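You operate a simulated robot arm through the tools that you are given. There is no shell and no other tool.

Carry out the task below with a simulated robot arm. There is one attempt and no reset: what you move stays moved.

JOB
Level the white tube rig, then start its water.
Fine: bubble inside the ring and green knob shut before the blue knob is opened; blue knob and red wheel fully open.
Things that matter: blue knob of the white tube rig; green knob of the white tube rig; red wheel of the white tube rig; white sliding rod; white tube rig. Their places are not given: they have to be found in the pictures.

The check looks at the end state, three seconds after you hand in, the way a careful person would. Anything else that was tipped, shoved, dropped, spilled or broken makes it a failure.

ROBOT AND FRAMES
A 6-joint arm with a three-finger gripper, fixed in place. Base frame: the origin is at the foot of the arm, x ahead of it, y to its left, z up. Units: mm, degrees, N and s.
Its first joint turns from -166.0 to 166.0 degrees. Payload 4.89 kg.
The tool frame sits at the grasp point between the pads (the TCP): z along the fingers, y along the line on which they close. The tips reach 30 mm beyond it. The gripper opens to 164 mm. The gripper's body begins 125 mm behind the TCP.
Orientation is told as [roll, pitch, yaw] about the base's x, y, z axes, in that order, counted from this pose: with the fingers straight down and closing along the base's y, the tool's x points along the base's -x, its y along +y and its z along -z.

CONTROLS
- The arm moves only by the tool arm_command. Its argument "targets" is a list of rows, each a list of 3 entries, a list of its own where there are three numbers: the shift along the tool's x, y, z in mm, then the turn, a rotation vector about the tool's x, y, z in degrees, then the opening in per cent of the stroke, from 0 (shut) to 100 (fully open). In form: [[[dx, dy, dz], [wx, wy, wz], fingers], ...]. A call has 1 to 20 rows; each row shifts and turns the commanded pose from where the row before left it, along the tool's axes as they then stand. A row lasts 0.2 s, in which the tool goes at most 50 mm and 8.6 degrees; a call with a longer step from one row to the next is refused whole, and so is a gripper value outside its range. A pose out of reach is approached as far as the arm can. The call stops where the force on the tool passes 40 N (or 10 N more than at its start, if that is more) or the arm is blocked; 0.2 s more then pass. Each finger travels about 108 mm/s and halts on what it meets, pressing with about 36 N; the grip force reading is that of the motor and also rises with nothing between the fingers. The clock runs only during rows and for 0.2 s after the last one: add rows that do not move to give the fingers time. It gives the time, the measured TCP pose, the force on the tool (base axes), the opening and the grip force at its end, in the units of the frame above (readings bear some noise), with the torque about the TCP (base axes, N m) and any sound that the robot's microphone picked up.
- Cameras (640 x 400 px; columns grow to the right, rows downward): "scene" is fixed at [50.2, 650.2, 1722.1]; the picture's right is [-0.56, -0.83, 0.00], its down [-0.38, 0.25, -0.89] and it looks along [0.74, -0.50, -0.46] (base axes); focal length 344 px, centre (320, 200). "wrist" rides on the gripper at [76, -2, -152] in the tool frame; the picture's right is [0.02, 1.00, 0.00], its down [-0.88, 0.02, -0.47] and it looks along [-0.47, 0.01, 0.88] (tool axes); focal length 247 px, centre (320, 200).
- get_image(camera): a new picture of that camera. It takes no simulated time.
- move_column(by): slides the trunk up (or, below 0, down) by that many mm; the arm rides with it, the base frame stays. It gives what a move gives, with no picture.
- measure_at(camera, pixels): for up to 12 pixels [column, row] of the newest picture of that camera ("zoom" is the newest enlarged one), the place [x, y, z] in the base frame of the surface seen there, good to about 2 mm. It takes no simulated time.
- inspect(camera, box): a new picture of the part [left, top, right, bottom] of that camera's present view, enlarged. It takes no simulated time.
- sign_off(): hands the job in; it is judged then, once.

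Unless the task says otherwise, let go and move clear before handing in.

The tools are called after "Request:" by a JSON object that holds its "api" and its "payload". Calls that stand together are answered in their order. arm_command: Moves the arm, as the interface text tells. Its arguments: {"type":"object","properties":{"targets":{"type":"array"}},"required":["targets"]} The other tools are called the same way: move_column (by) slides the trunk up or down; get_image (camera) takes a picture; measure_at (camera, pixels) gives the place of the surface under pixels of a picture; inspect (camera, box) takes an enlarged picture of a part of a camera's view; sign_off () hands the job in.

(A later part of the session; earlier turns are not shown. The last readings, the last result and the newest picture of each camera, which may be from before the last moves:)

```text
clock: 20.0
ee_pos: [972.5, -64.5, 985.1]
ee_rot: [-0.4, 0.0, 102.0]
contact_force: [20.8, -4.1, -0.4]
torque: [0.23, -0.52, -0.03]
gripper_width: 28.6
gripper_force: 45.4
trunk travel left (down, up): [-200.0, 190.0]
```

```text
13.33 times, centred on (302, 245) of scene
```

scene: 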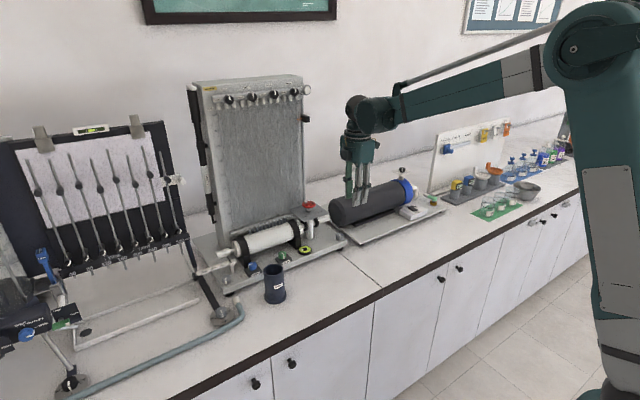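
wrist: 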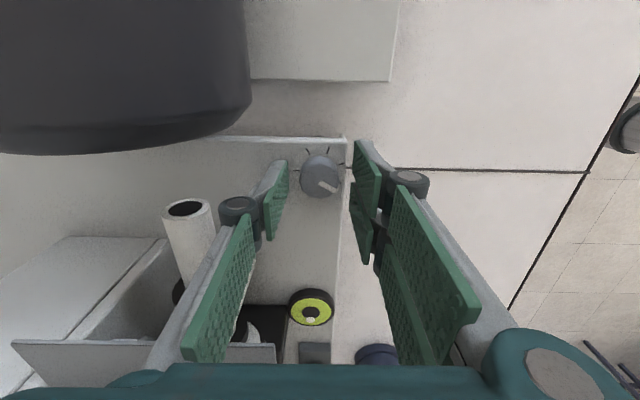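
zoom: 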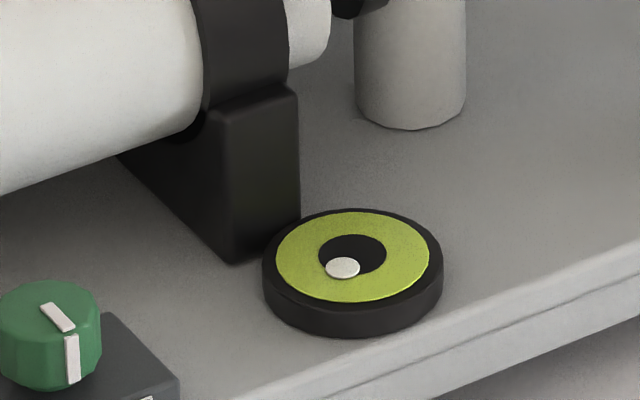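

The bubble is now at (343,268), toward the front-left, so lowering the left corner by roughly 55° clockwise should centre it. I'll release the right screw and rise straight up.

Request:
{"api": "arm_command", "payload": {"targets": [[[0, 0, 0], [0, 0, 0], 30], [[0, 0, 0], [0, 0, 0], 30], [[0, 0, -15], [0, 0, 0], 30], [[0, 0, -40], [0, 0, 0], 30], [[0, 0, -45], [0, 0, 0], 30], [[0, 0, -45], [0, 0, 0], 30], [[0, 0, 0], [0, 0, 0], 30]]}}

Request:
{"api": "inspect", "payload": {"camera": "scene", "box": [180, 180, 360, 310]}}

Request:
{"api": "inspect", "payload": {"camera": "scene", "box": [280, 230, 325, 260]}}

```text
clock: 21.6
ee_pos: [970.0, -63.9, 1132.1]
ee_rot: [-0.4, 0.0, 101.9]
contact_force: [-0.1, -0.7, 0.0]
torque: [-0.02, -0.09, -0.01]
gripper_width: 48.9
gripper_force: 0.1
trunk travel left (down, up): [-200.0, 190.0]
```

```text
3.08 times, centred on (270, 245) of scene
```

zoom: 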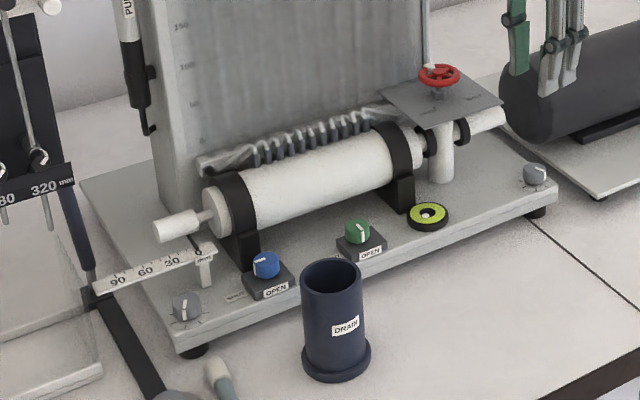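

```text
13.33 times, centred on (302, 245) of scene
```

zoom: 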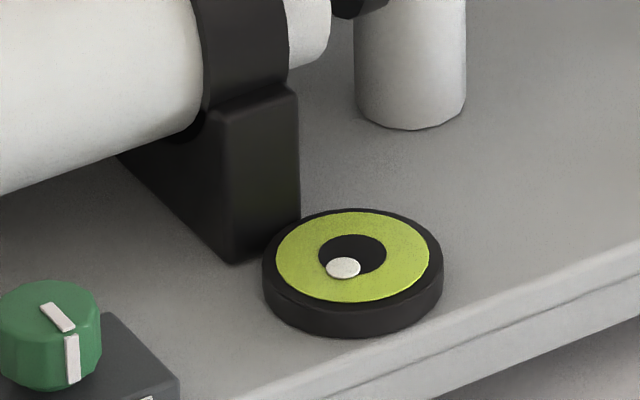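

Nothing else moved, and the bubble held at (343,268). I'll go up a little, turn the tool to about yaw 45 and travel along the front of the rig to above the left screw.

Request:
{"api": "arm_command", "payload": {"targets": [[[0, 0, -30], [0, 0, 0], 30], [[0, 0, 0], [0, 0, 8.1], 30], [[0, 0, 0], [0, 0, 8.1], 30], [[0, 0, 0], [0, 0, 8.1], 30], [[0, 0, 0], [0, 0, 8.1], 30], [[0, 0, 0], [0, 0, 8.1], 30], [[0, 0, 0], [0, 0, 8.1], 30], [[0, 0, 0], [0, 0, 8.3], 30], [[0, 0, 0], [0, 0, 0], 30]]}}

Request:
{"api": "arm_command", "payload": {"targets": [[[-33, 33, 0], [0, 0, 0], 30], [[-33, 33, 0], [0, 0, 0], 30], [[-33, 33, 0], [0, 0, 0], 30], [[-33, 33, 0], [0, 0, 0], 30], [[-33, 33, 0], [0, 0, 0], 30], [[-33, 33, 0], [0, 0, 0], 30], [[-33, 33, 0], [0, 0, 0], 30], [[-33, 33, 0], [0, 0, 0], 30], [[-33, 33, 0], [0, 0, 0], 30], [[-33, 33, 0], [0, 0, 0], 30], [[0, 0, 0], [0, 0, 0], 30]]}}

Request:
{"api": "get_image", "payload": {"camera": "wrist"}}

Request:
{"api": "get_image", "payload": {"camera": "scene"}}

```text
clock: 23.6
ee_pos: [970.3, -65.2, 1160.6]
ee_rot: [-0.2, -0.3, 45.0]
contact_force: [-0.1, -0.3, 0.2]
torque: [-0.01, -0.02, 0.04]
gripper_width: 49.1
gripper_force: 0.1
trunk travel left (down, up): [-200.0, 190.0]
```

```text
clock: 26.0
ee_pos: [968.4, 403.9, 1161.9]
ee_rot: [-0.2, -0.4, 45.1]
contact_force: [0.2, 1.8, -0.9]
torque: [-0.16, -0.05, 0.01]
gripper_width: 49.2
gripper_force: 0.1
trunk travel left (down, up): [-200.0, 190.0]
```

```text
taken
```

wrist: 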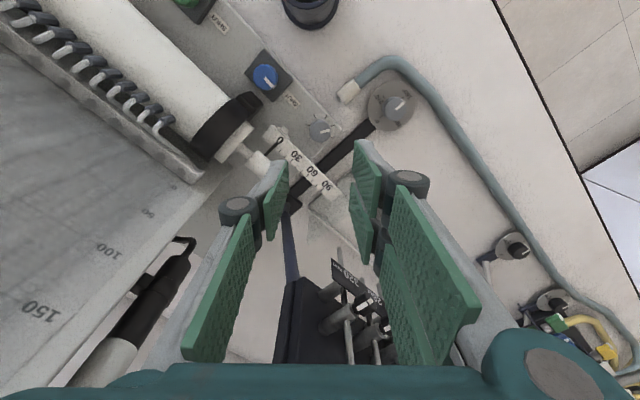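

```text
taken
```

scene: 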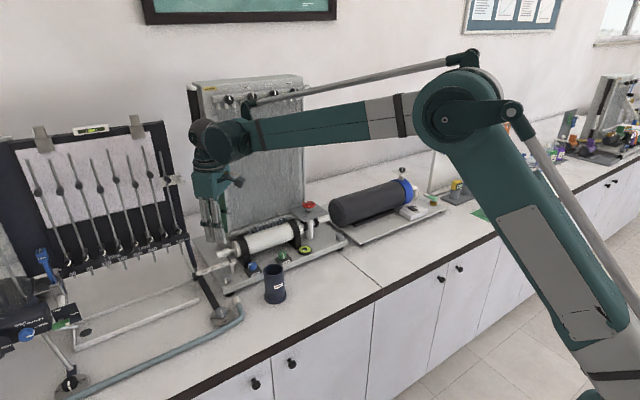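

The arm reached (968,404,1162), and the left screw shows at (320,128) with the scale strip running from (272,130) to (335,195). I'll measure the screw, strip, rod and neighbours.

Request:
{"api": "inspect", "payload": {"camera": "wrist", "box": [240, 80, 400, 200]}}

Request:
{"api": "measure_at", "payload": {"camera": "zoom", "pixels": [[315, 195], [330, 200], [110, 180], [170, 185], [250, 270], [350, 370], [90, 320], [60, 290], [300, 380], [440, 60], [600, 90], [430, 250]]}}

Request:
{"api": "inspect", "payload": {"camera": "wrist", "box": [290, 100, 350, 150]}}

Request:
{"api": "measure_at", "payload": {"camera": "zoom", "pixels": [[215, 230], [280, 230], [320, 230], [380, 230], [420, 230], [320, 150], [320, 190], [320, 270], [320, 320], [320, 350], [250, 300], [390, 300]]}}

```text
3.33 times, centred on (320, 140) of wrist
```

zoom: 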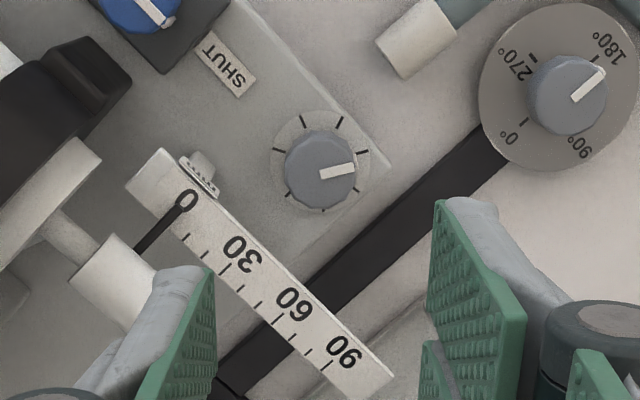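

```text
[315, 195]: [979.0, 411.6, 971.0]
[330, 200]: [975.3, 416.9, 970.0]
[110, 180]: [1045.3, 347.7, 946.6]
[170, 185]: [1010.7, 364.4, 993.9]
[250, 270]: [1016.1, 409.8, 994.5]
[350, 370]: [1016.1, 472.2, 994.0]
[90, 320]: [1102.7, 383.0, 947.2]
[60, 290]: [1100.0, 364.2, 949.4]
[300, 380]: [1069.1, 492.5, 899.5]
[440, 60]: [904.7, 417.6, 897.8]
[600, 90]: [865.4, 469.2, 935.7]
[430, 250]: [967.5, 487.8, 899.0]
```

```text
8.00 times, centred on (320, 125) of wrist
```

zoom: 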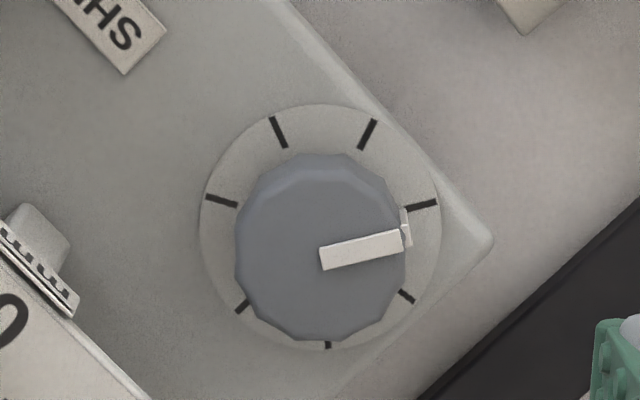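

```text
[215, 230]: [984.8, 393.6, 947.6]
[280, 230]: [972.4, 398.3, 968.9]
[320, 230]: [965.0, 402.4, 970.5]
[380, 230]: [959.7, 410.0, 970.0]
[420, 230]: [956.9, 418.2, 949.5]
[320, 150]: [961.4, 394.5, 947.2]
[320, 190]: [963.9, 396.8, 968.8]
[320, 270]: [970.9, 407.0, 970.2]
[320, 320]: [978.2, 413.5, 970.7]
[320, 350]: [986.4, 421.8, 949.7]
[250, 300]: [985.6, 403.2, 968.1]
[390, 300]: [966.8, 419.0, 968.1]
```

The left screw's centre is about (969.5,405.5). The strip's front edge is at x≈1005 and its post at about (998,375), so I must keep the fingers within about 28 mm of the screw on that side. I'll set yaw 33 with a 41 mm opening, descend to just above the strip's height, and check.

Request:
{"api": "arm_command", "payload": {"targets": [[[0, 0, 0], [0, 0, 6], 25], [[0, 0, 0], [0, 0, 6], 25], [[-2.8, 0.1, 30], [0, 0, 0], 25], [[0, 0, 45], [0, 0, 0], 25], [[0, 0, 45], [0, 0, 0], 25], [[0, 0, 0], [0, 0, 0], 25]]}}

Request:
{"api": "get_image", "payload": {"camera": "wrist"}}

Request:
{"api": "inspect", "payload": {"camera": "scene", "box": [180, 190, 280, 300]}}

Request:
{"api": "inspect", "payload": {"camera": "wrist", "box": [280, 110, 360, 190]}}

Request:
{"api": "measure_at", "payload": {"camera": "zoom", "pixels": [[320, 230], [280, 230], [360, 230], [320, 200], [320, 260], [320, 160], [320, 300], [260, 230], [390, 230], [240, 300], [400, 300], [180, 200]]}}

```text
clock: 27.4
ee_pos: [973.7, 403.5, 1041.4]
ee_rot: [-0.1, -0.5, 33.0]
contact_force: [0.1, 1.0, -0.9]
torque: [0.01, 0.07, 0.01]
gripper_width: 41.2
gripper_force: 0.0
trunk travel left (down, up): [-200.0, 190.0]
```

```text
taken
```

wrist: 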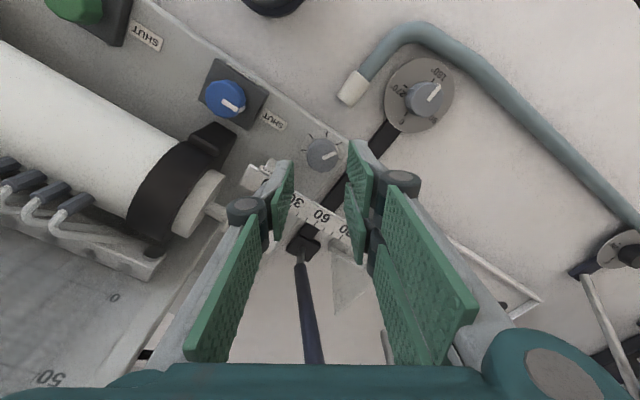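

```text
3.64 times, centred on (230, 245) of scene
```

zoom: 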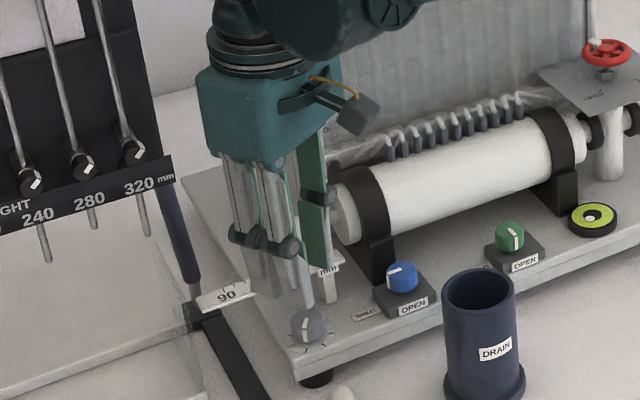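

```text
5.00 times, centred on (320, 150) of wrist
```

zoom: 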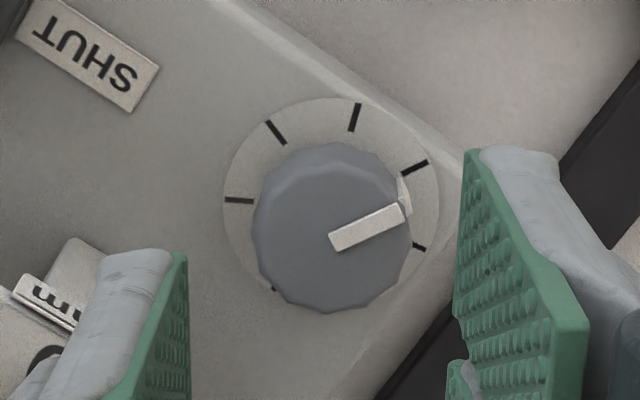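

```text
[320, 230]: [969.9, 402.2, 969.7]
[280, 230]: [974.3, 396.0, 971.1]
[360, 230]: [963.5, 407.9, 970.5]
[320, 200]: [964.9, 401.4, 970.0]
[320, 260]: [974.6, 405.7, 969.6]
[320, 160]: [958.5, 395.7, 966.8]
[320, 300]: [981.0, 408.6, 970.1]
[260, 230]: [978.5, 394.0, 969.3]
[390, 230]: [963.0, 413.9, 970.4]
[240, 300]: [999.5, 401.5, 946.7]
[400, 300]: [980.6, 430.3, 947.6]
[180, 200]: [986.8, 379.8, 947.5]
```

The knob's centre reads (970,405) and the TCP is at (973.7,403.5), so I need a shift of about (−3,+1.5). The single finger will pass near the "mm" tag at zoom (50,300), so I'll measure that tag before going lower.

Request:
{"api": "inspect", "payload": {"camera": "wrist", "box": [230, 140, 310, 200]}}

Request:
{"api": "measure_at", "payload": {"camera": "zoom", "pixels": [[330, 160], [300, 150], [270, 170], [240, 150], [290, 185], [380, 170], [370, 200], [345, 210], [230, 130], [200, 190], [310, 140], [360, 150]]}}

```text
6.67 times, centred on (270, 170) of wrist
```

zoom: 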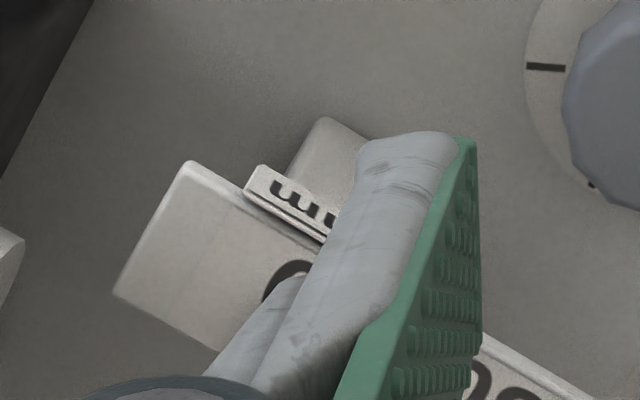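

```text
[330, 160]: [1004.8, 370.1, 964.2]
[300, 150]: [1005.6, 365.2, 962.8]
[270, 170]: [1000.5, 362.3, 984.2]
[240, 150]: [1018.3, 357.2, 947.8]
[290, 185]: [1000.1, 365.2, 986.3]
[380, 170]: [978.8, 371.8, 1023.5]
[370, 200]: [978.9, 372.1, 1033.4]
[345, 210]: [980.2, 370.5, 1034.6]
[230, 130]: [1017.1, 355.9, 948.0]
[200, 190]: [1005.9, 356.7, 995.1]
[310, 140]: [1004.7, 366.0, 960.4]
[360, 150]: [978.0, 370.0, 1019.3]
```

The tag's front is at x≈1000 and y 362–385. I'll reduce yaw to 25 and the opening to 38 mm, which leaves about 6 mm of clearance. Then I'll centre and descend to grip height.

Request:
{"api": "arm_command", "payload": {"targets": [[[0, 0, 0], [0, 0, 8], 23], [[2.1, 2.6, 0], [0, 0, 0], 23], [[0, 0, 0], [0, 0, 0], 23], [[0, 0, 0], [0, 0, 0], 23]]}}

Request:
{"api": "inspect", "payload": {"camera": "wrist", "box": [230, 110, 390, 210]}}

Request:
{"api": "measure_at", "payload": {"camera": "zoom", "pixels": [[370, 150], [350, 150], [330, 150], [390, 150], [410, 150], [370, 120], [370, 135], [370, 165], [370, 180], [370, 195], [205, 230], [240, 230]]}}

```text
clock: 28.4
ee_pos: [970.3, 405.0, 1041.5]
ee_rot: [0.1, -0.4, 25.0]
contact_force: [0.2, 0.6, 0.5]
torque: [0.01, -0.01, -0.01]
gripper_width: 37.8
gripper_force: 0.0
trunk travel left (down, up): [-200.0, 190.0]
```

```text
4.00 times, centred on (310, 160) of wrist
```

zoom: 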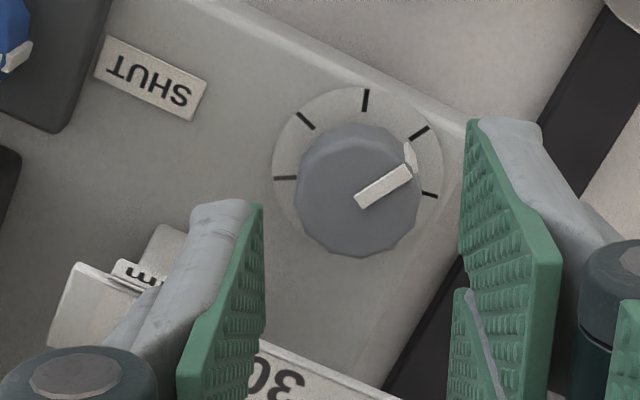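

```text
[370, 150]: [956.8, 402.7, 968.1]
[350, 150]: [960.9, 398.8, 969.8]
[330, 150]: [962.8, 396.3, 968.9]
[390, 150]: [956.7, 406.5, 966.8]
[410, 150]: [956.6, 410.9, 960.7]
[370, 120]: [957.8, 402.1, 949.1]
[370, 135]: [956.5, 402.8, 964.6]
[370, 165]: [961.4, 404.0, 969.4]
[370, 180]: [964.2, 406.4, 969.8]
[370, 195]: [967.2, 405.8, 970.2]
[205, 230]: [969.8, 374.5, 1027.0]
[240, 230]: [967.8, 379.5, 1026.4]
```

The TCP (970.3,405.0) now matches the knob's centre. I'll descend 56 mm to grip height and check.

Request:
{"api": "arm_command", "payload": {"targets": [[[0, 0, 20], [0, 0, 0], 23], [[0, 0, 20], [0, 0, 0], 23], [[0, 0, 16], [0, 0, 0], 23], [[0, 0, 0], [0, 0, 0], 23]]}}

Request:
{"api": "inspect", "payload": {"camera": "wrist", "box": [200, 110, 440, 280]}}

Request:
{"api": "inspect", "payload": {"camera": "scene", "box": [180, 190, 330, 300]}}

```text
clock: 29.4
ee_pos: [970.6, 404.8, 984.4]
ee_rot: [0.0, -0.4, 25.0]
contact_force: [-0.3, -0.5, -0.2]
torque: [0.0, 0.02, -0.02]
gripper_width: 37.9
gripper_force: 0.1
trunk travel left (down, up): [-200.0, 190.0]
```

```text
2.35 times, centred on (320, 195) of wrist
```

zoom: 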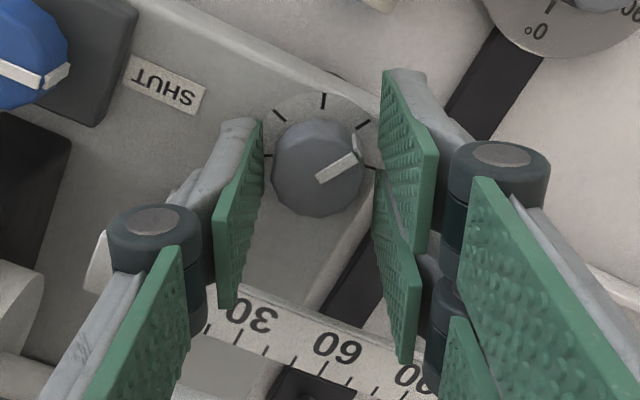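

```text
3.64 times, centred on (255, 245) of scene
```

zoom: 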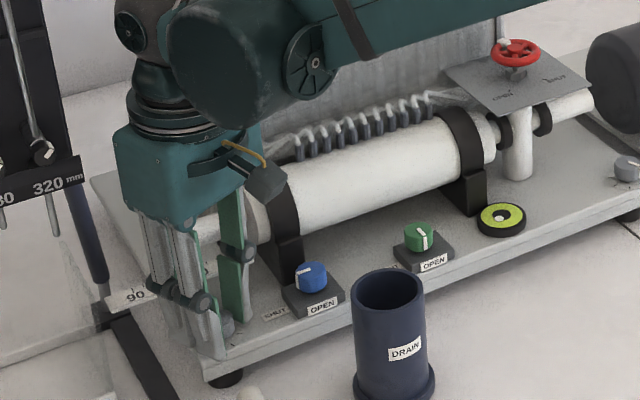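

The descent was free of contact, and the fingers stand on both sides of the screw. I'll close on it gently.

Request:
{"api": "arm_command", "payload": {"targets": [[[0, 0, 0], [0, 0, 0], 19], [[0, 0, 0], [0, 0, 0], 16], [[0, 0, 0], [0, 0, 0], 13], [[0, 0, 0], [0, 0, 0], 12]]}}

```text
clock: 30.4
ee_pos: [970.7, 404.3, 984.6]
ee_rot: [0.0, -0.4, 25.0]
contact_force: [5.2, -10.3, -3.0]
torque: [-0.33, -0.2, -0.01]
gripper_width: 28.5
gripper_force: 44.7
trunk travel left (down, up): [-200.0, 190.0]
```

The left screw is gripped (28.5 mm) with only about 11 N of side load. Now I'll turn 25° clockwise from above and read the bubble.

Request:
{"api": "arm_command", "payload": {"targets": [[[0, 0, 0], [0, 0, 4], 12], [[0, 0, 0], [0, 0, 7], 12], [[0, 0, 0], [0, 0, 7], 12], [[0, 0, 0], [0, 0, 7], 12], [[0, 0, 0], [0, 0, 0], 12]]}}

Request:
{"api": "inspect", "payload": {"camera": "scene", "box": [280, 230, 325, 260]}}

Request:
{"api": "inspect", "payload": {"camera": "wrist", "box": [200, 110, 440, 280]}}

```text
clock: 31.6
ee_pos: [969.4, 404.5, 983.8]
ee_rot: [0.1, -0.4, 0.1]
contact_force: [2.1, -11.3, -3.9]
torque: [-0.28, 0.06, -0.06]
gripper_width: 28.8
gripper_force: 45.1
trunk travel left (down, up): [-200.0, 190.0]
```

```text
13.33 times, centred on (302, 245) of scene
```

zoom: 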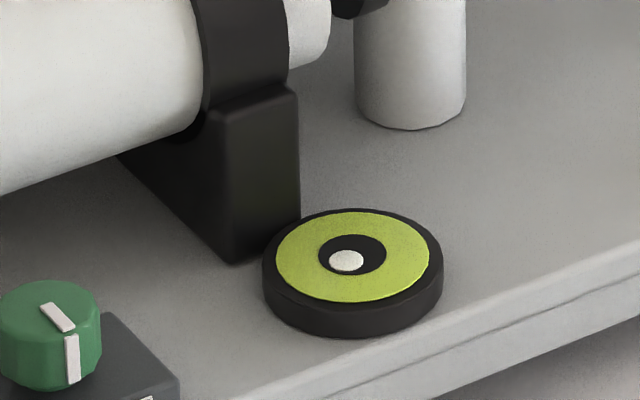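

```text
2.35 times, centred on (320, 195) of wrist
```

zoom: 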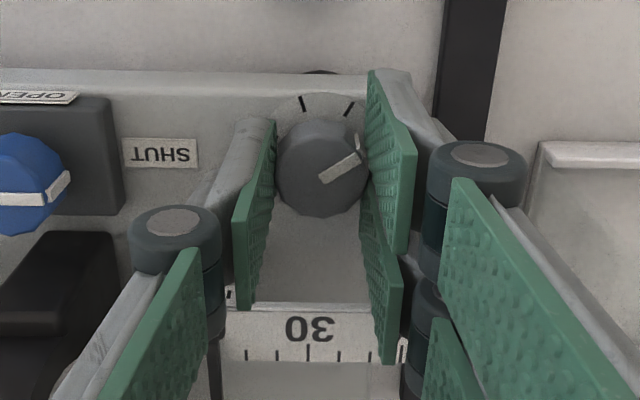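

Lowering the left corner brought the bubble to (346,261), nearly centred on (352,255). One more 25° stroke should do it, so I'll release, wind back 25° and regrip.

Request:
{"api": "arm_command", "payload": {"targets": [[[0, 0, 0], [0, 0, 0], 23], [[0, 0, 0], [0, 0, 0], 23], [[0, 0, 0], [0, 0, -8], 23], [[0, 0, 0], [0, 0, -8], 23], [[0, 0, 0], [0, 0, -9], 23], [[0, 0, 0], [0, 0, 0], 23]]}}

```text
refused: row 5 steps farther than a row can; nothing moved
```

Request:
{"api": "arm_command", "payload": {"targets": [[[0, 0, 0], [0, 0, 0], 23], [[0, 0, 0], [0, 0, 0], 23], [[0, 0, 0], [0, 0, -8.3], 23], [[0, 0, 0], [0, 0, -8.3], 23], [[0, 0, 0], [0, 0, -8.3], 23], [[0, 0, 0], [0, 0, 0], 23]]}}

Request:
{"api": "arm_command", "payload": {"targets": [[[0, 0, 0], [0, 0, 0], 19], [[0, 0, 0], [0, 0, 0], 16], [[0, 0, 0], [0, 0, 0], 13], [[0, 0, 0], [0, 0, 0], 12]]}}

Request:
{"api": "arm_command", "payload": {"targets": [[[0, 0, 0], [0, 0, 4], 12], [[0, 0, 0], [0, 0, 7], 12], [[0, 0, 0], [0, 0, 7], 12], [[0, 0, 0], [0, 0, 7], 12], [[0, 0, 0], [0, 0, 0], 12]]}}

Request:
{"api": "inspect", "payload": {"camera": "scene", "box": [280, 230, 325, 260]}}

```text
clock: 33.0
ee_pos: [971.4, 406.3, 986.1]
ee_rot: [0.0, -0.3, 25.0]
contact_force: [-0.2, -0.7, 0.0]
torque: [-0.01, 0.01, 0.03]
gripper_width: 37.9
gripper_force: 0.1
trunk travel left (down, up): [-200.0, 190.0]
```

```text
clock: 34.0
ee_pos: [970.3, 404.3, 985.3]
ee_rot: [0.0, -0.4, 24.9]
contact_force: [4.8, -12.0, -0.8]
torque: [-0.34, -0.24, -0.05]
gripper_width: 28.9
gripper_force: 45.4
trunk travel left (down, up): [-200.0, 190.0]
```

```text
clock: 35.2
ee_pos: [970.0, 404.3, 984.7]
ee_rot: [0.1, -0.3, -0.1]
contact_force: [3.2, -10.6, -5.2]
torque: [-0.36, -0.23, -0.07]
gripper_width: 28.8
gripper_force: 45.4
trunk travel left (down, up): [-200.0, 190.0]
```

```text
13.33 times, centred on (302, 245) of scene
```

zoom: 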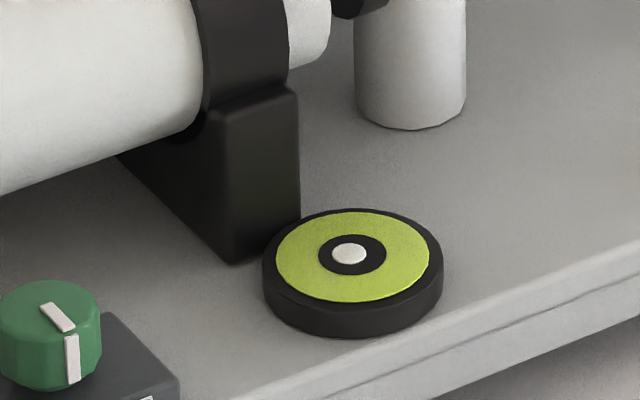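

The bubble is now centred in the black disc, at (349,254) against (352,255). I'll release the left screw, rise straight up and confirm it holds.

Request:
{"api": "arm_command", "payload": {"targets": [[[0, 0, 0], [0, 0, 0], 23], [[0, 0, 0], [0, 0, 0], 23], [[0, 0, -15], [0, 0, 0], 23], [[0, 0, -30], [0, 0, 0], 23], [[0, 0, -45], [0, 0, 0], 23], [[0, 0, -45], [0, 0, 0], 23], [[0, 0, 0], [0, 0, 0], 23]]}}

Request:
{"api": "inspect", "payload": {"camera": "scene", "box": [280, 230, 325, 260]}}

Request:
{"api": "inspect", "payload": {"camera": "scene", "box": [180, 180, 360, 310]}}

Request:
{"api": "get_image", "payload": {"camera": "wrist"}}

```text
clock: 36.8
ee_pos: [966.8, 404.4, 1121.3]
ee_rot: [0.2, -0.4, -0.1]
contact_force: [-0.1, -0.6, 0.1]
torque: [0.03, -0.07, 0.02]
gripper_width: 37.9
gripper_force: 0.0
trunk travel left (down, up): [-200.0, 190.0]
```

```text
13.33 times, centred on (302, 245) of scene
```

zoom: 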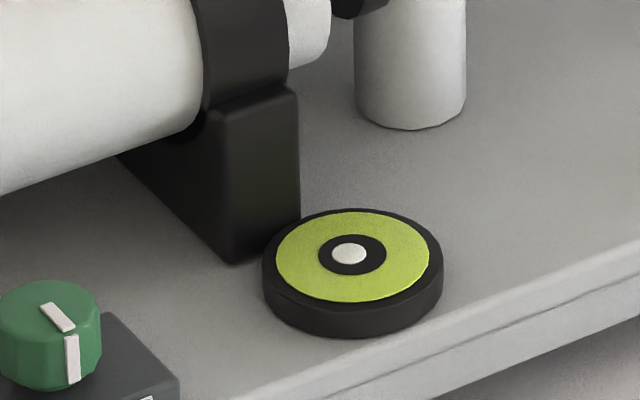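

```text
3.08 times, centred on (270, 245) of scene
```

zoom: 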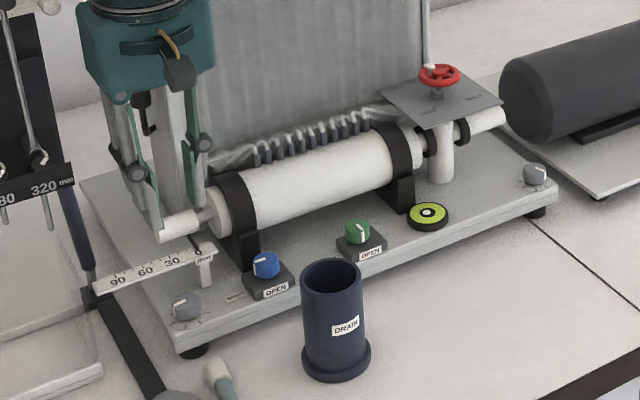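

```text
taken
```

wrist: 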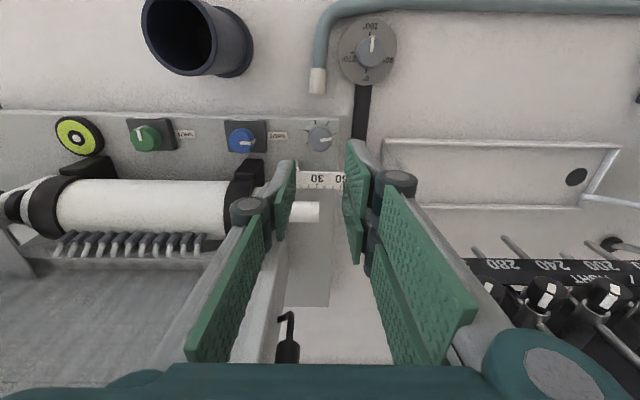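

The level is done: after release the bubble stays centred at (349,254). Next is the green knob, so I'll travel to above it, well over the tube and clamps.

Request:
{"api": "arm_command", "payload": {"targets": [[[0, -41, 0], [0, 0, 0], 28], [[0, -41, 0], [0, 0, 0], 28], [[0, -41, 0], [0, 0, 0], 28], [[0, -41, 0], [0, 0, 0], 28], [[0, -42, 0], [0, 0, 0], 28], [[0, 0, 0], [0, 0, 0], 28]]}}

Request:
{"api": "get_image", "payload": {"camera": "wrist"}}

Request:
{"api": "inspect", "payload": {"camera": "wrist", "box": [280, 115, 360, 175]}}

Request:
{"api": "measure_at", "payload": {"camera": "zoom", "pixels": [[320, 180], [250, 200], [390, 200], [320, 220], [320, 260], [320, 300], [180, 150], [460, 150], [320, 70], [260, 100], [480, 180], [150, 250]]}}

Request:
{"api": "measure_at", "payload": {"camera": "wrist", "pixels": [[320, 186], [320, 192], [320, 200], [320, 210], [300, 190], [340, 190], [240, 165], [408, 165], [240, 185], [410, 190], [250, 160], [420, 175]]}}

```text
clock: 38.2
ee_pos: [968.8, 197.0, 1119.6]
ee_rot: [0.1, -0.3, -0.1]
contact_force: [0.2, -0.4, 1.1]
torque: [0.1, 0.02, 0.0]
gripper_width: 46.0
gripper_force: 0.1
trunk travel left (down, up): [-200.0, 190.0]
```

```text
taken
```

wrist: 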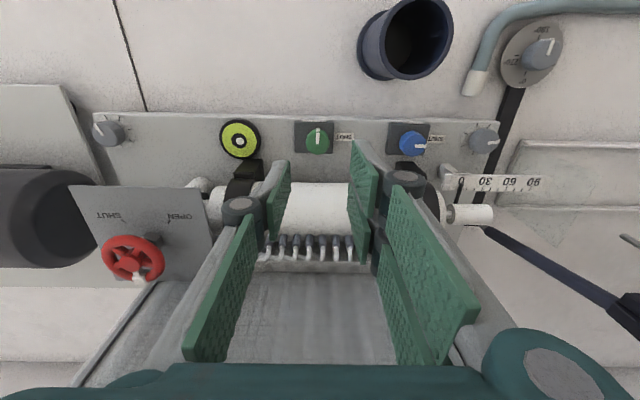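

```text
6.67 times, centred on (320, 145) of wrist
```

zoom: 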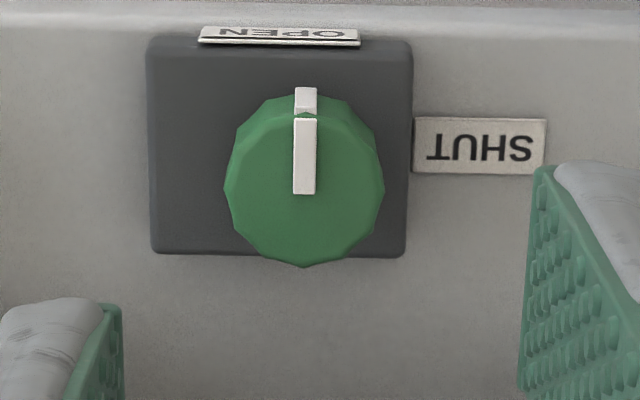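

```text
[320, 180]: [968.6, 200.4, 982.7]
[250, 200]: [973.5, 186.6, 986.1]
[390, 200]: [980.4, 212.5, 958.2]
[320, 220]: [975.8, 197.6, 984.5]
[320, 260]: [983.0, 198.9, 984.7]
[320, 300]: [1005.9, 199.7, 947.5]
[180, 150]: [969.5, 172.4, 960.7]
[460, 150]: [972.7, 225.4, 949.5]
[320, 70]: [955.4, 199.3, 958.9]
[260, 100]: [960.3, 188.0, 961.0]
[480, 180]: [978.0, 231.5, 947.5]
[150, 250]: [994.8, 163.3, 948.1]
```

```text
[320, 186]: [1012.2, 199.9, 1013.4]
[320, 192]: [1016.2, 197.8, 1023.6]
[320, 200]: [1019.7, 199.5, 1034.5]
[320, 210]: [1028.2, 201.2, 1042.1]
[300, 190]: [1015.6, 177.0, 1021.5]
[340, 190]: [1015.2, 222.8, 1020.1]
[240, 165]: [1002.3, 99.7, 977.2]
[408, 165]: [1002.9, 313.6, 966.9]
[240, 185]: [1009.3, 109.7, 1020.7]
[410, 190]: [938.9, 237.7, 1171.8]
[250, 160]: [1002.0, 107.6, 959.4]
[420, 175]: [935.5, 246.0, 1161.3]
```

The green knob's centre is about (970.7,197), its top z≈985, its block z≈960 and it is about 30 mm across. It must turn 90° clockwise from pointing at OPEN (front) to SHUT (+y), so I'll yaw to 45, descend to grip height and make two 45° strokes.

Request:
{"api": "arm_command", "payload": {"targets": [[[0, 0, 0], [0, 0, -8], 25], [[0, 0, 0], [0, 0, -8], 25], [[0, 0, 0], [0, 0, -8], 25], [[0, 0, 0], [0, 0, -8], 25], [[0, 0, 0], [0, 0, -8], 25], [[0, 0, 0], [0, 0, -8], 25], [[0, 0, 40], [0, 0, 0], 25], [[0, 0, 25], [0, 0, 0], 25], [[0, 0, 0], [0, 0, 0], 25]]}}

Request:
{"api": "inspect", "payload": {"camera": "wrist", "box": [200, 100, 440, 280]}}

Request:
{"api": "measure_at", "payload": {"camera": "zoom", "pixels": [[320, 130], [320, 145], [320, 115], [300, 130], [340, 130], [320, 155], [320, 165], [290, 130], [350, 130], [320, 100]]}}

```text
clock: 40.2
ee_pos: [970.3, 198.1, 1052.0]
ee_rot: [-0.2, -0.3, 47.9]
contact_force: [0.1, 0.4, -1.1]
torque: [-0.03, 0.1, 0.03]
gripper_width: 41.0
gripper_force: 0.0
trunk travel left (down, up): [-200.0, 190.0]
```

```text
2.22 times, centred on (320, 190) of wrist
```

zoom: 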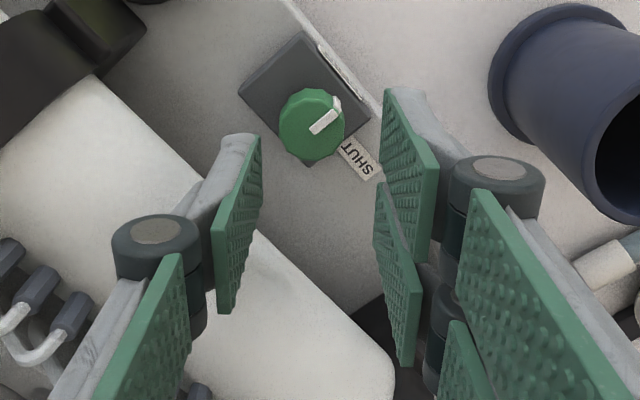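

```text
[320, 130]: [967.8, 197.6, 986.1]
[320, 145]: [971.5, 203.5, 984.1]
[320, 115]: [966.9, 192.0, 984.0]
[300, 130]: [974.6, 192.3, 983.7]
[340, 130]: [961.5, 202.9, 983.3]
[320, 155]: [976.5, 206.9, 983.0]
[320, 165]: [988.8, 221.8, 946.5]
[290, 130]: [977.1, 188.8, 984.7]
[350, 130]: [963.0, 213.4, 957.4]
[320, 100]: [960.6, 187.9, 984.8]
```

The knob's centre reads (970.5,195.8). I'll shift 2 mm and descend so the tips stop about 6 mm above the block.

Request:
{"api": "arm_command", "payload": {"targets": [[[1.1, -1.7, 0], [0, 0, 0], 25], [[0, 0, 20], [0, 0, 0], 25], [[0, 0, 20], [0, 0, 0], 25], [[0, 0, 15], [0, 0, 0], 25], [[0, 0, 0], [0, 0, 0], 25]]}}

Request:
{"api": "inspect", "payload": {"camera": "wrist", "box": [200, 100, 440, 280]}}

Request:
{"api": "inspect", "payload": {"camera": "scene", "box": [210, 190, 350, 300]}}

```text
clock: 41.4
ee_pos: [971.0, 195.9, 999.5]
ee_rot: [-0.2, -0.3, 47.9]
contact_force: [0.3, 0.0, 0.6]
torque: [-0.01, 0.0, 0.0]
gripper_width: 41.0
gripper_force: 0.0
trunk travel left (down, up): [-200.0, 190.0]
```

```text
2.22 times, centred on (320, 190) of wrist
```

zoom: 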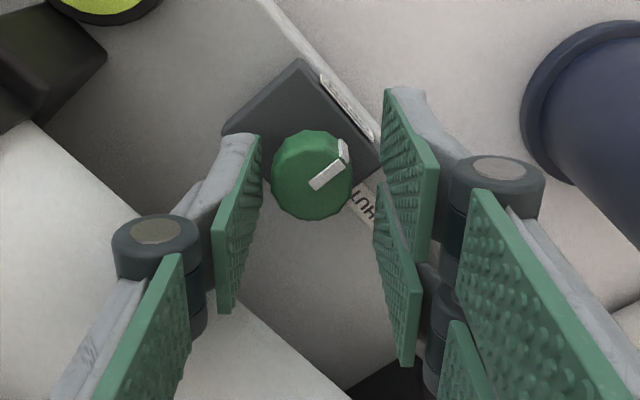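

```text
3.64 times, centred on (280, 245) of scene
```

zoom: 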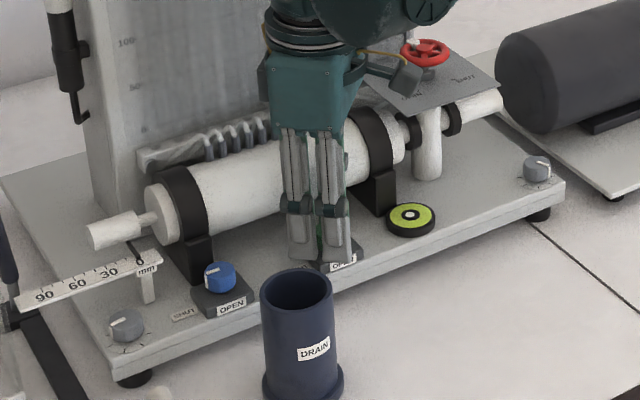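

There's no contact and the knob is between the pads. I'll go 3 mm lower and close on it.

Request:
{"api": "arm_command", "payload": {"targets": [[[0, 0, 3], [0, 0, 0], 23], [[0, 0, 0], [0, 0, 0], 20], [[0, 0, 0], [0, 0, 0], 17], [[0, 0, 0], [0, 0, 0], 14], [[0, 0, 0], [0, 0, 0], 12]]}}

```text
clock: 42.6
ee_pos: [971.4, 194.7, 996.9]
ee_rot: [-0.1, -0.4, 47.8]
contact_force: [21.2, -13.4, 5.2]
torque: [-0.31, -0.75, -0.02]
gripper_width: 29.6
gripper_force: 12.7
trunk travel left (down, up): [-200.0, 190.0]
```

The knob is gripped, with about 25 N of side load along −tool y. I'll relieve that with a small shift while tightening, then turn clockwise.

Request:
{"api": "arm_command", "payload": {"targets": [[[0, -1.0, 0], [0, 0, 0], 12], [[0, 0, 0], [0, 0, 0], 12], [[0, 0, 0], [0, 0, 0], 12]]}}

Request:
{"api": "arm_command", "payload": {"targets": [[[0, 0, 0], [0, 0, 4], 12], [[0, 0, 0], [0, 0, 7], 12], [[0, 0, 0], [0, 0, 7], 12], [[0, 0, 0], [0, 0, 7], 12], [[0, 0, 0], [0, 0, 7], 12], [[0, 0, 0], [0, 0, 7], 12], [[0, 0, 0], [0, 0, 7], 12], [[0, 0, 0], [0, 0, 0], 12]]}}

Request:
{"api": "inspect", "payload": {"camera": "wrist", "box": [200, 100, 440, 280]}}

Request:
{"api": "inspect", "payload": {"camera": "scene", "box": [210, 190, 350, 300]}}

```text
clock: 43.4
ee_pos: [972.1, 196.9, 997.0]
ee_rot: [-0.1, -0.2, 47.9]
contact_force: [16.9, -15.5, 3.1]
torque: [-0.51, -0.51, -0.13]
gripper_width: 29.2
gripper_force: 11.5
trunk travel left (down, up): [-200.0, 190.0]
```

```text
clock: 45.2
ee_pos: [970.1, 195.4, 996.8]
ee_rot: [0.1, -0.3, 1.9]
contact_force: [2.5, -21.4, -6.9]
torque: [-0.5, 0.09, -0.05]
gripper_width: 28.4
gripper_force: 10.3
trunk travel left (down, up): [-200.0, 190.0]
```

```text
2.22 times, centred on (320, 190) of wrist
```

zoom: 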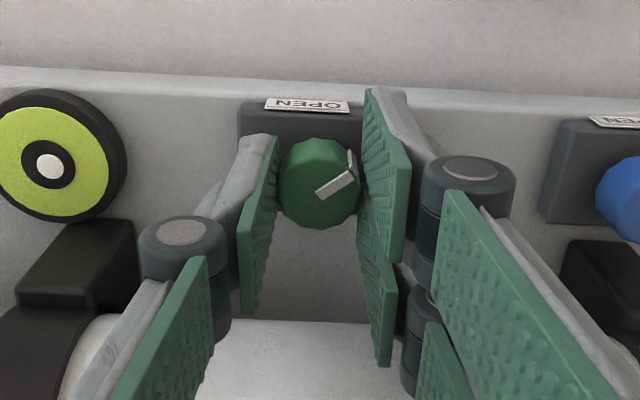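

```text
3.64 times, centred on (280, 245) of scene
```

zoom: 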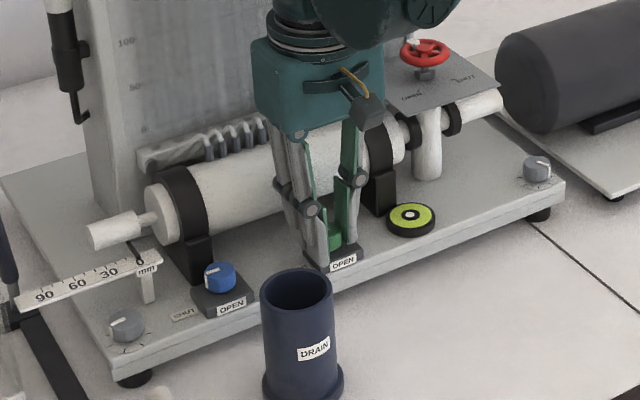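

The green knob's mark is now halfway, pointing between OPEN and SHUT, and the bubble is still centred. I'll release, wind back 46° and do the second half.

Request:
{"api": "arm_command", "payload": {"targets": [[[0, 0, 0], [0, 0, 0], 25], [[0, 0, 0], [0, 0, 0], 25], [[0, 0, 0], [0, 0, -7.7], 25], [[0, 0, 0], [0, 0, -7.7], 25], [[0, 0, 0], [0, 0, -7.7], 25], [[0, 0, 0], [0, 0, -7.7], 25], [[0, 0, 0], [0, 0, -7.7], 25], [[0, 0, 0], [0, 0, -7.5], 25], [[0, 0, 0], [0, 0, 0], 25]]}}

Request:
{"api": "arm_command", "payload": {"targets": [[[0, -0.5, 0], [0, 0, 0], 21], [[0, 0, 0], [0, 0, 0], 18], [[0, 0, 0], [0, 0, 0], 14], [[0, 0, 0], [0, 0, 0], 10]]}}

Request:
{"api": "arm_command", "payload": {"targets": [[[0, 0, 0], [0, 0, 4], 10], [[0, 0, 0], [0, 0, 7], 10], [[0, 0, 0], [0, 0, 7], 10], [[0, 0, 0], [0, 0, 7], 10], [[0, 0, 0], [0, 0, 7], 10], [[0, 0, 0], [0, 0, 7], 10], [[0, 0, 0], [0, 0, 7], 10], [[0, 0, 0], [0, 0, 0], 10]]}}

Request:
{"api": "inspect", "payload": {"camera": "wrist", "box": [200, 100, 440, 280]}}

Request:
{"api": "inspect", "payload": {"camera": "scene", "box": [210, 190, 350, 300]}}

```text
clock: 47.2
ee_pos: [971.6, 196.3, 996.4]
ee_rot: [-0.2, -0.3, 47.9]
contact_force: [0.2, 0.3, -0.7]
torque: [-0.02, -0.01, 0.02]
gripper_width: 40.8
gripper_force: 0.1
trunk travel left (down, up): [-200.0, 190.0]
```

```text
clock: 48.2
ee_pos: [972.7, 194.7, 996.7]
ee_rot: [-0.3, -0.3, 47.9]
contact_force: [16.0, -14.6, 2.9]
torque: [-0.6, -0.43, -0.03]
gripper_width: 26.5
gripper_force: 44.9
trunk travel left (down, up): [-200.0, 190.0]
```

```text
clock: 50.0
ee_pos: [973.0, 195.5, 996.8]
ee_rot: [0.1, -0.4, 1.8]
contact_force: [23.0, -26.1, 1.7]
torque: [-0.72, -0.79, 0.4]
gripper_width: 26.7
gripper_force: 45.3
trunk travel left (down, up): [-200.0, 190.0]
```

```text
2.22 times, centred on (320, 190) of wrist
```

zoom: 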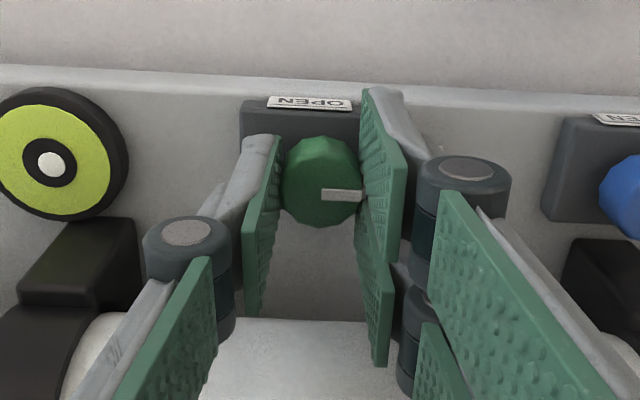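

```text
3.64 times, centred on (280, 245) of scene
```

zoom: 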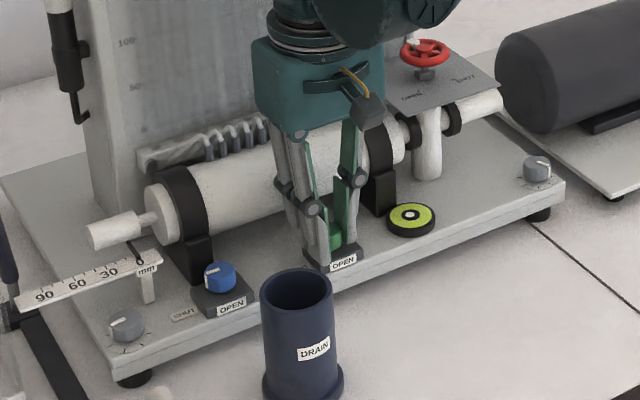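

The green knob's mark now points straight toward +y (SHUT), and a rising torque of 0.4 N m suggests it met its stop. I'll release, rise and check it clearly.

Request:
{"api": "arm_command", "payload": {"targets": [[[0, 0, 0], [0, 0, 0], 25], [[0, 0, 0], [0, 0, 0], 25], [[0, 0, -15], [0, 0, 0], 25], [[0, 0, -40], [0, 0, 0], 25], [[0, 0, -45], [0, 0, 0], 25], [[0, 0, -25], [0, 0, 0], 25], [[0, 0, 0], [0, 0, 0], 25]]}}

Request:
{"api": "get_image", "payload": {"camera": "wrist"}}

Request:
{"api": "inspect", "payload": {"camera": "wrist", "box": [210, 105, 450, 195]}}

Request:
{"api": "inspect", "payload": {"camera": "scene", "box": [240, 230, 330, 290]}}

```text
clock: 51.6
ee_pos: [970.2, 195.0, 1121.9]
ee_rot: [0.1, -0.5, 1.9]
contact_force: [0.2, -0.5, -0.3]
torque: [-0.01, -0.1, 0.01]
gripper_width: 41.2
gripper_force: 0.0
trunk travel left (down, up): [-200.0, 190.0]
```

```text
taken
```

wrist: 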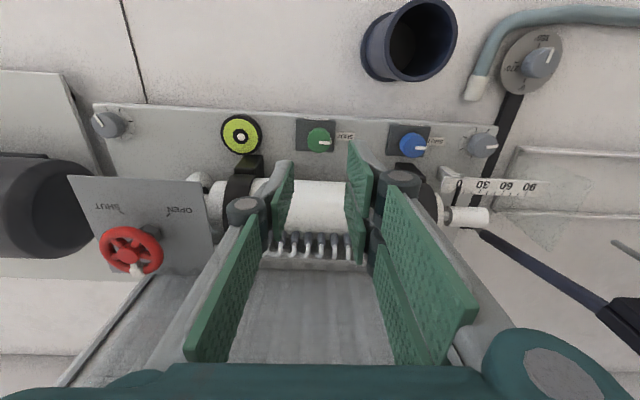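

```text
2.67 times, centred on (330, 150) of wrist
```

zoom: 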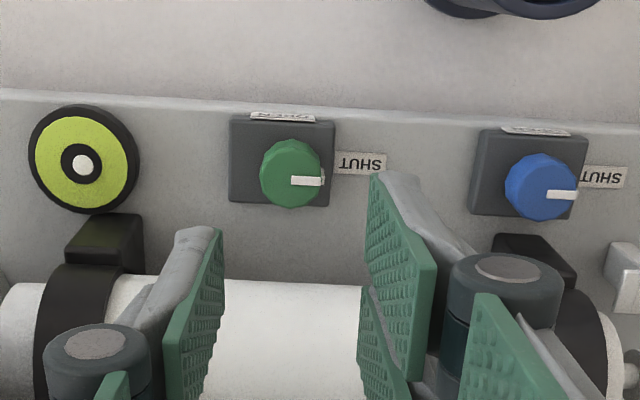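

```text
6.67 times, centred on (285, 260) of scene
```

zoom: 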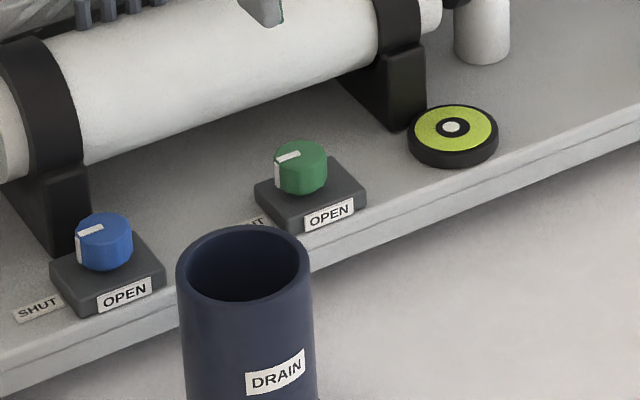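

Green is SHUT: its mark now matches the blue knob's SHUT direction, and the bubble is centred at zoom (84,165). I'll do the red wheel next, so I can still re-level if needed before opening blue, and I'll move back for a clear look at it.

Request:
{"api": "arm_command", "payload": {"targets": [[[25, -40, -25], [0, 0, 0], 40], [[25, -40, -25], [0, 0, 0], 40], [[25, -40, -20], [0, 0, 0], 50], [[10, -42, -15], [0, 0, 0], 60], [[0, 0, 0], [0, 0, -1.9], 60], [[0, 0, 0], [0, 0, 0], 60]]}}

Request:
{"api": "get_image", "payload": {"camera": "wrist"}}

Request:
{"api": "inspect", "payload": {"camera": "wrist", "box": [260, 170, 380, 260]}}

Request:
{"api": "inspect", "payload": {"camera": "scene", "box": [285, 185, 345, 225]}}

```text
refused: row 1 steps farther than a row can; nothing moved
```

```text
taken
```

wrist: 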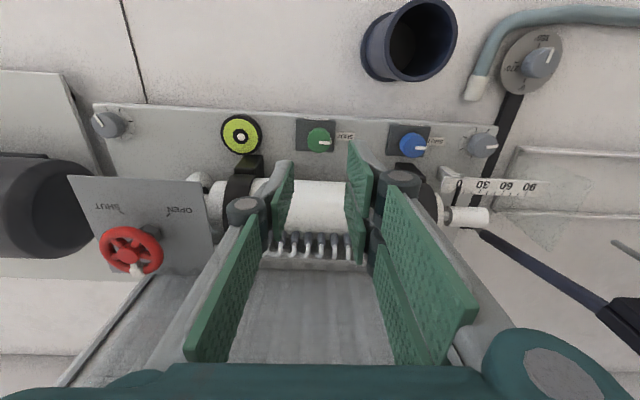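

```text
4.44 times, centred on (320, 215) of wrist
```

zoom: 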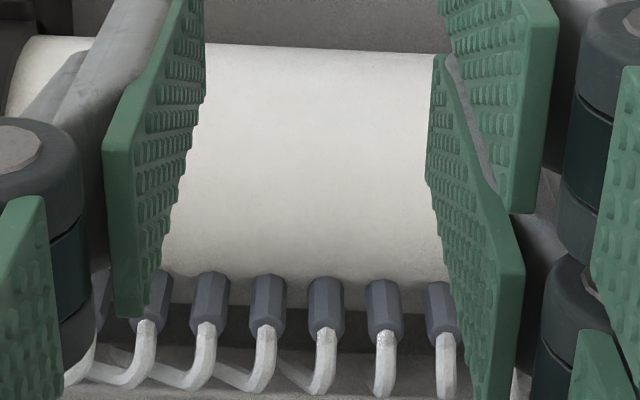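

```text
10.00 times, centred on (315, 205) of scene
```

zoom: 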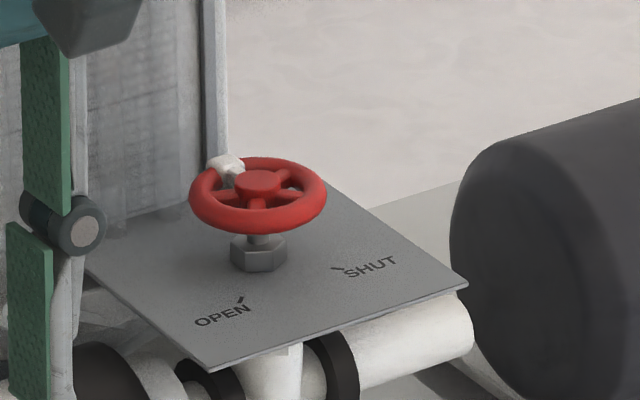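

That call was refused because its step was too long, so nothing moved. I'll repeat it in shorter steps.

Request:
{"api": "arm_command", "payload": {"targets": [[[20, -32, -25], [0, 0, 0], 40], [[20, -32, -25], [0, 0, 0], 40], [[20, -33, -20], [0, 0, 0], 50], [[15, -33, -15], [0, 0, 0], 60], [[15, -33, 0], [0, 0, 1.9], 60], [[0, 0, 0], [0, 0, 0], 60]]}}

Request:
{"api": "get_image", "payload": {"camera": "wrist"}}

Request:
{"api": "inspect", "payload": {"camera": "wrist", "box": [250, 180, 390, 290]}}

```text
clock: 53.0
ee_pos: [885.2, 27.7, 1206.7]
ee_rot: [0.1, -0.5, 0.0]
contact_force: [-0.5, -0.7, 0.2]
torque: [0.07, -0.04, 0.0]
gripper_width: 98.4
gripper_force: 0.0
trunk travel left (down, up): [-200.0, 190.0]
```

```text
taken
```

wrist: 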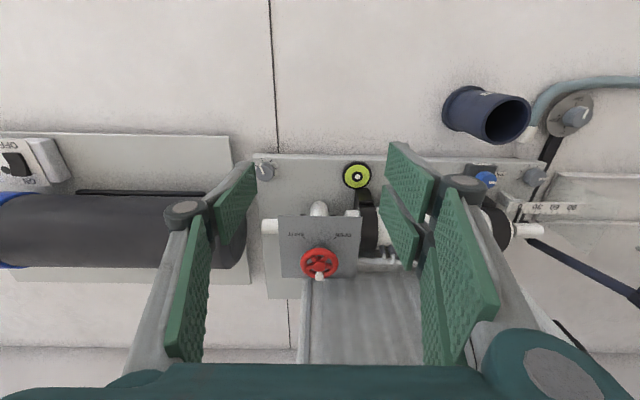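

```text
3.64 times, centred on (320, 235) of wrist
```

zoom: 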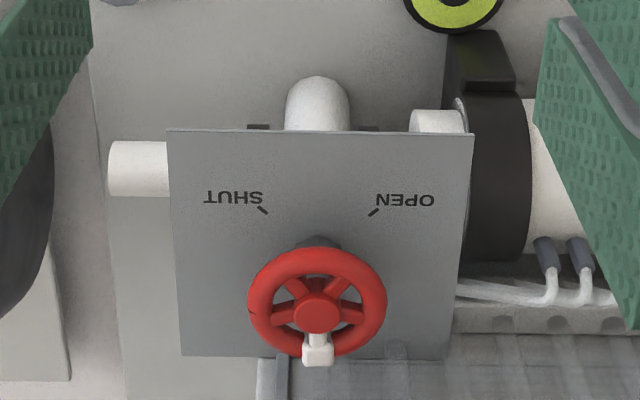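

The wheel is clear now: hub at zoom (317,312), white lug at (317,350) pointing to the rear, OPEN tick at (373,212) and SHUT tick at (262,210). I'll measure these and the board behind.

Request:
{"api": "measure_at", "payload": {"camera": "zoom", "pixels": [[317, 312], [260, 310], [378, 310], [317, 262], [317, 352], [374, 212], [262, 210], [317, 243], [180, 345], [440, 345], [270, 380], [350, 385]]}}

Request:
{"api": "measure_at", "payload": {"camera": "wrist", "pixels": [[303, 290], [303, 320], [303, 345], [303, 360], [340, 300], [340, 330], [340, 355], [360, 355], [318, 290], [318, 320], [318, 350], [295, 340]]}}

```text
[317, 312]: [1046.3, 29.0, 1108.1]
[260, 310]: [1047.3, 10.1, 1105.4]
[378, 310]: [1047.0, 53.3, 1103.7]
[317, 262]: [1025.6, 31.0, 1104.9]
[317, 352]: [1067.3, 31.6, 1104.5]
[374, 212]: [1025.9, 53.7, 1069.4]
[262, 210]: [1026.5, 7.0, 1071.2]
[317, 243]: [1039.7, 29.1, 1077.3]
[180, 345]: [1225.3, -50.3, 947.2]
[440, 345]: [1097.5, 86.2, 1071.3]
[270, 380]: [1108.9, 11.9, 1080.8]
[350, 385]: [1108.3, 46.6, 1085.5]
```

```text
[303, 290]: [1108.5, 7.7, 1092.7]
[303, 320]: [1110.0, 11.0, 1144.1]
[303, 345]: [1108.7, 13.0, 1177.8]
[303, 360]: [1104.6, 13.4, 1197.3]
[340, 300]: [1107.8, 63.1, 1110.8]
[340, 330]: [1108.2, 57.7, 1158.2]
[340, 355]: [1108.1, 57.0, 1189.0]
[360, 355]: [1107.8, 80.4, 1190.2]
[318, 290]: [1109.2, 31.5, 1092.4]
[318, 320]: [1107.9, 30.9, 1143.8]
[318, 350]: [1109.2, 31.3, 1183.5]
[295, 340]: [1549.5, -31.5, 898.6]
```

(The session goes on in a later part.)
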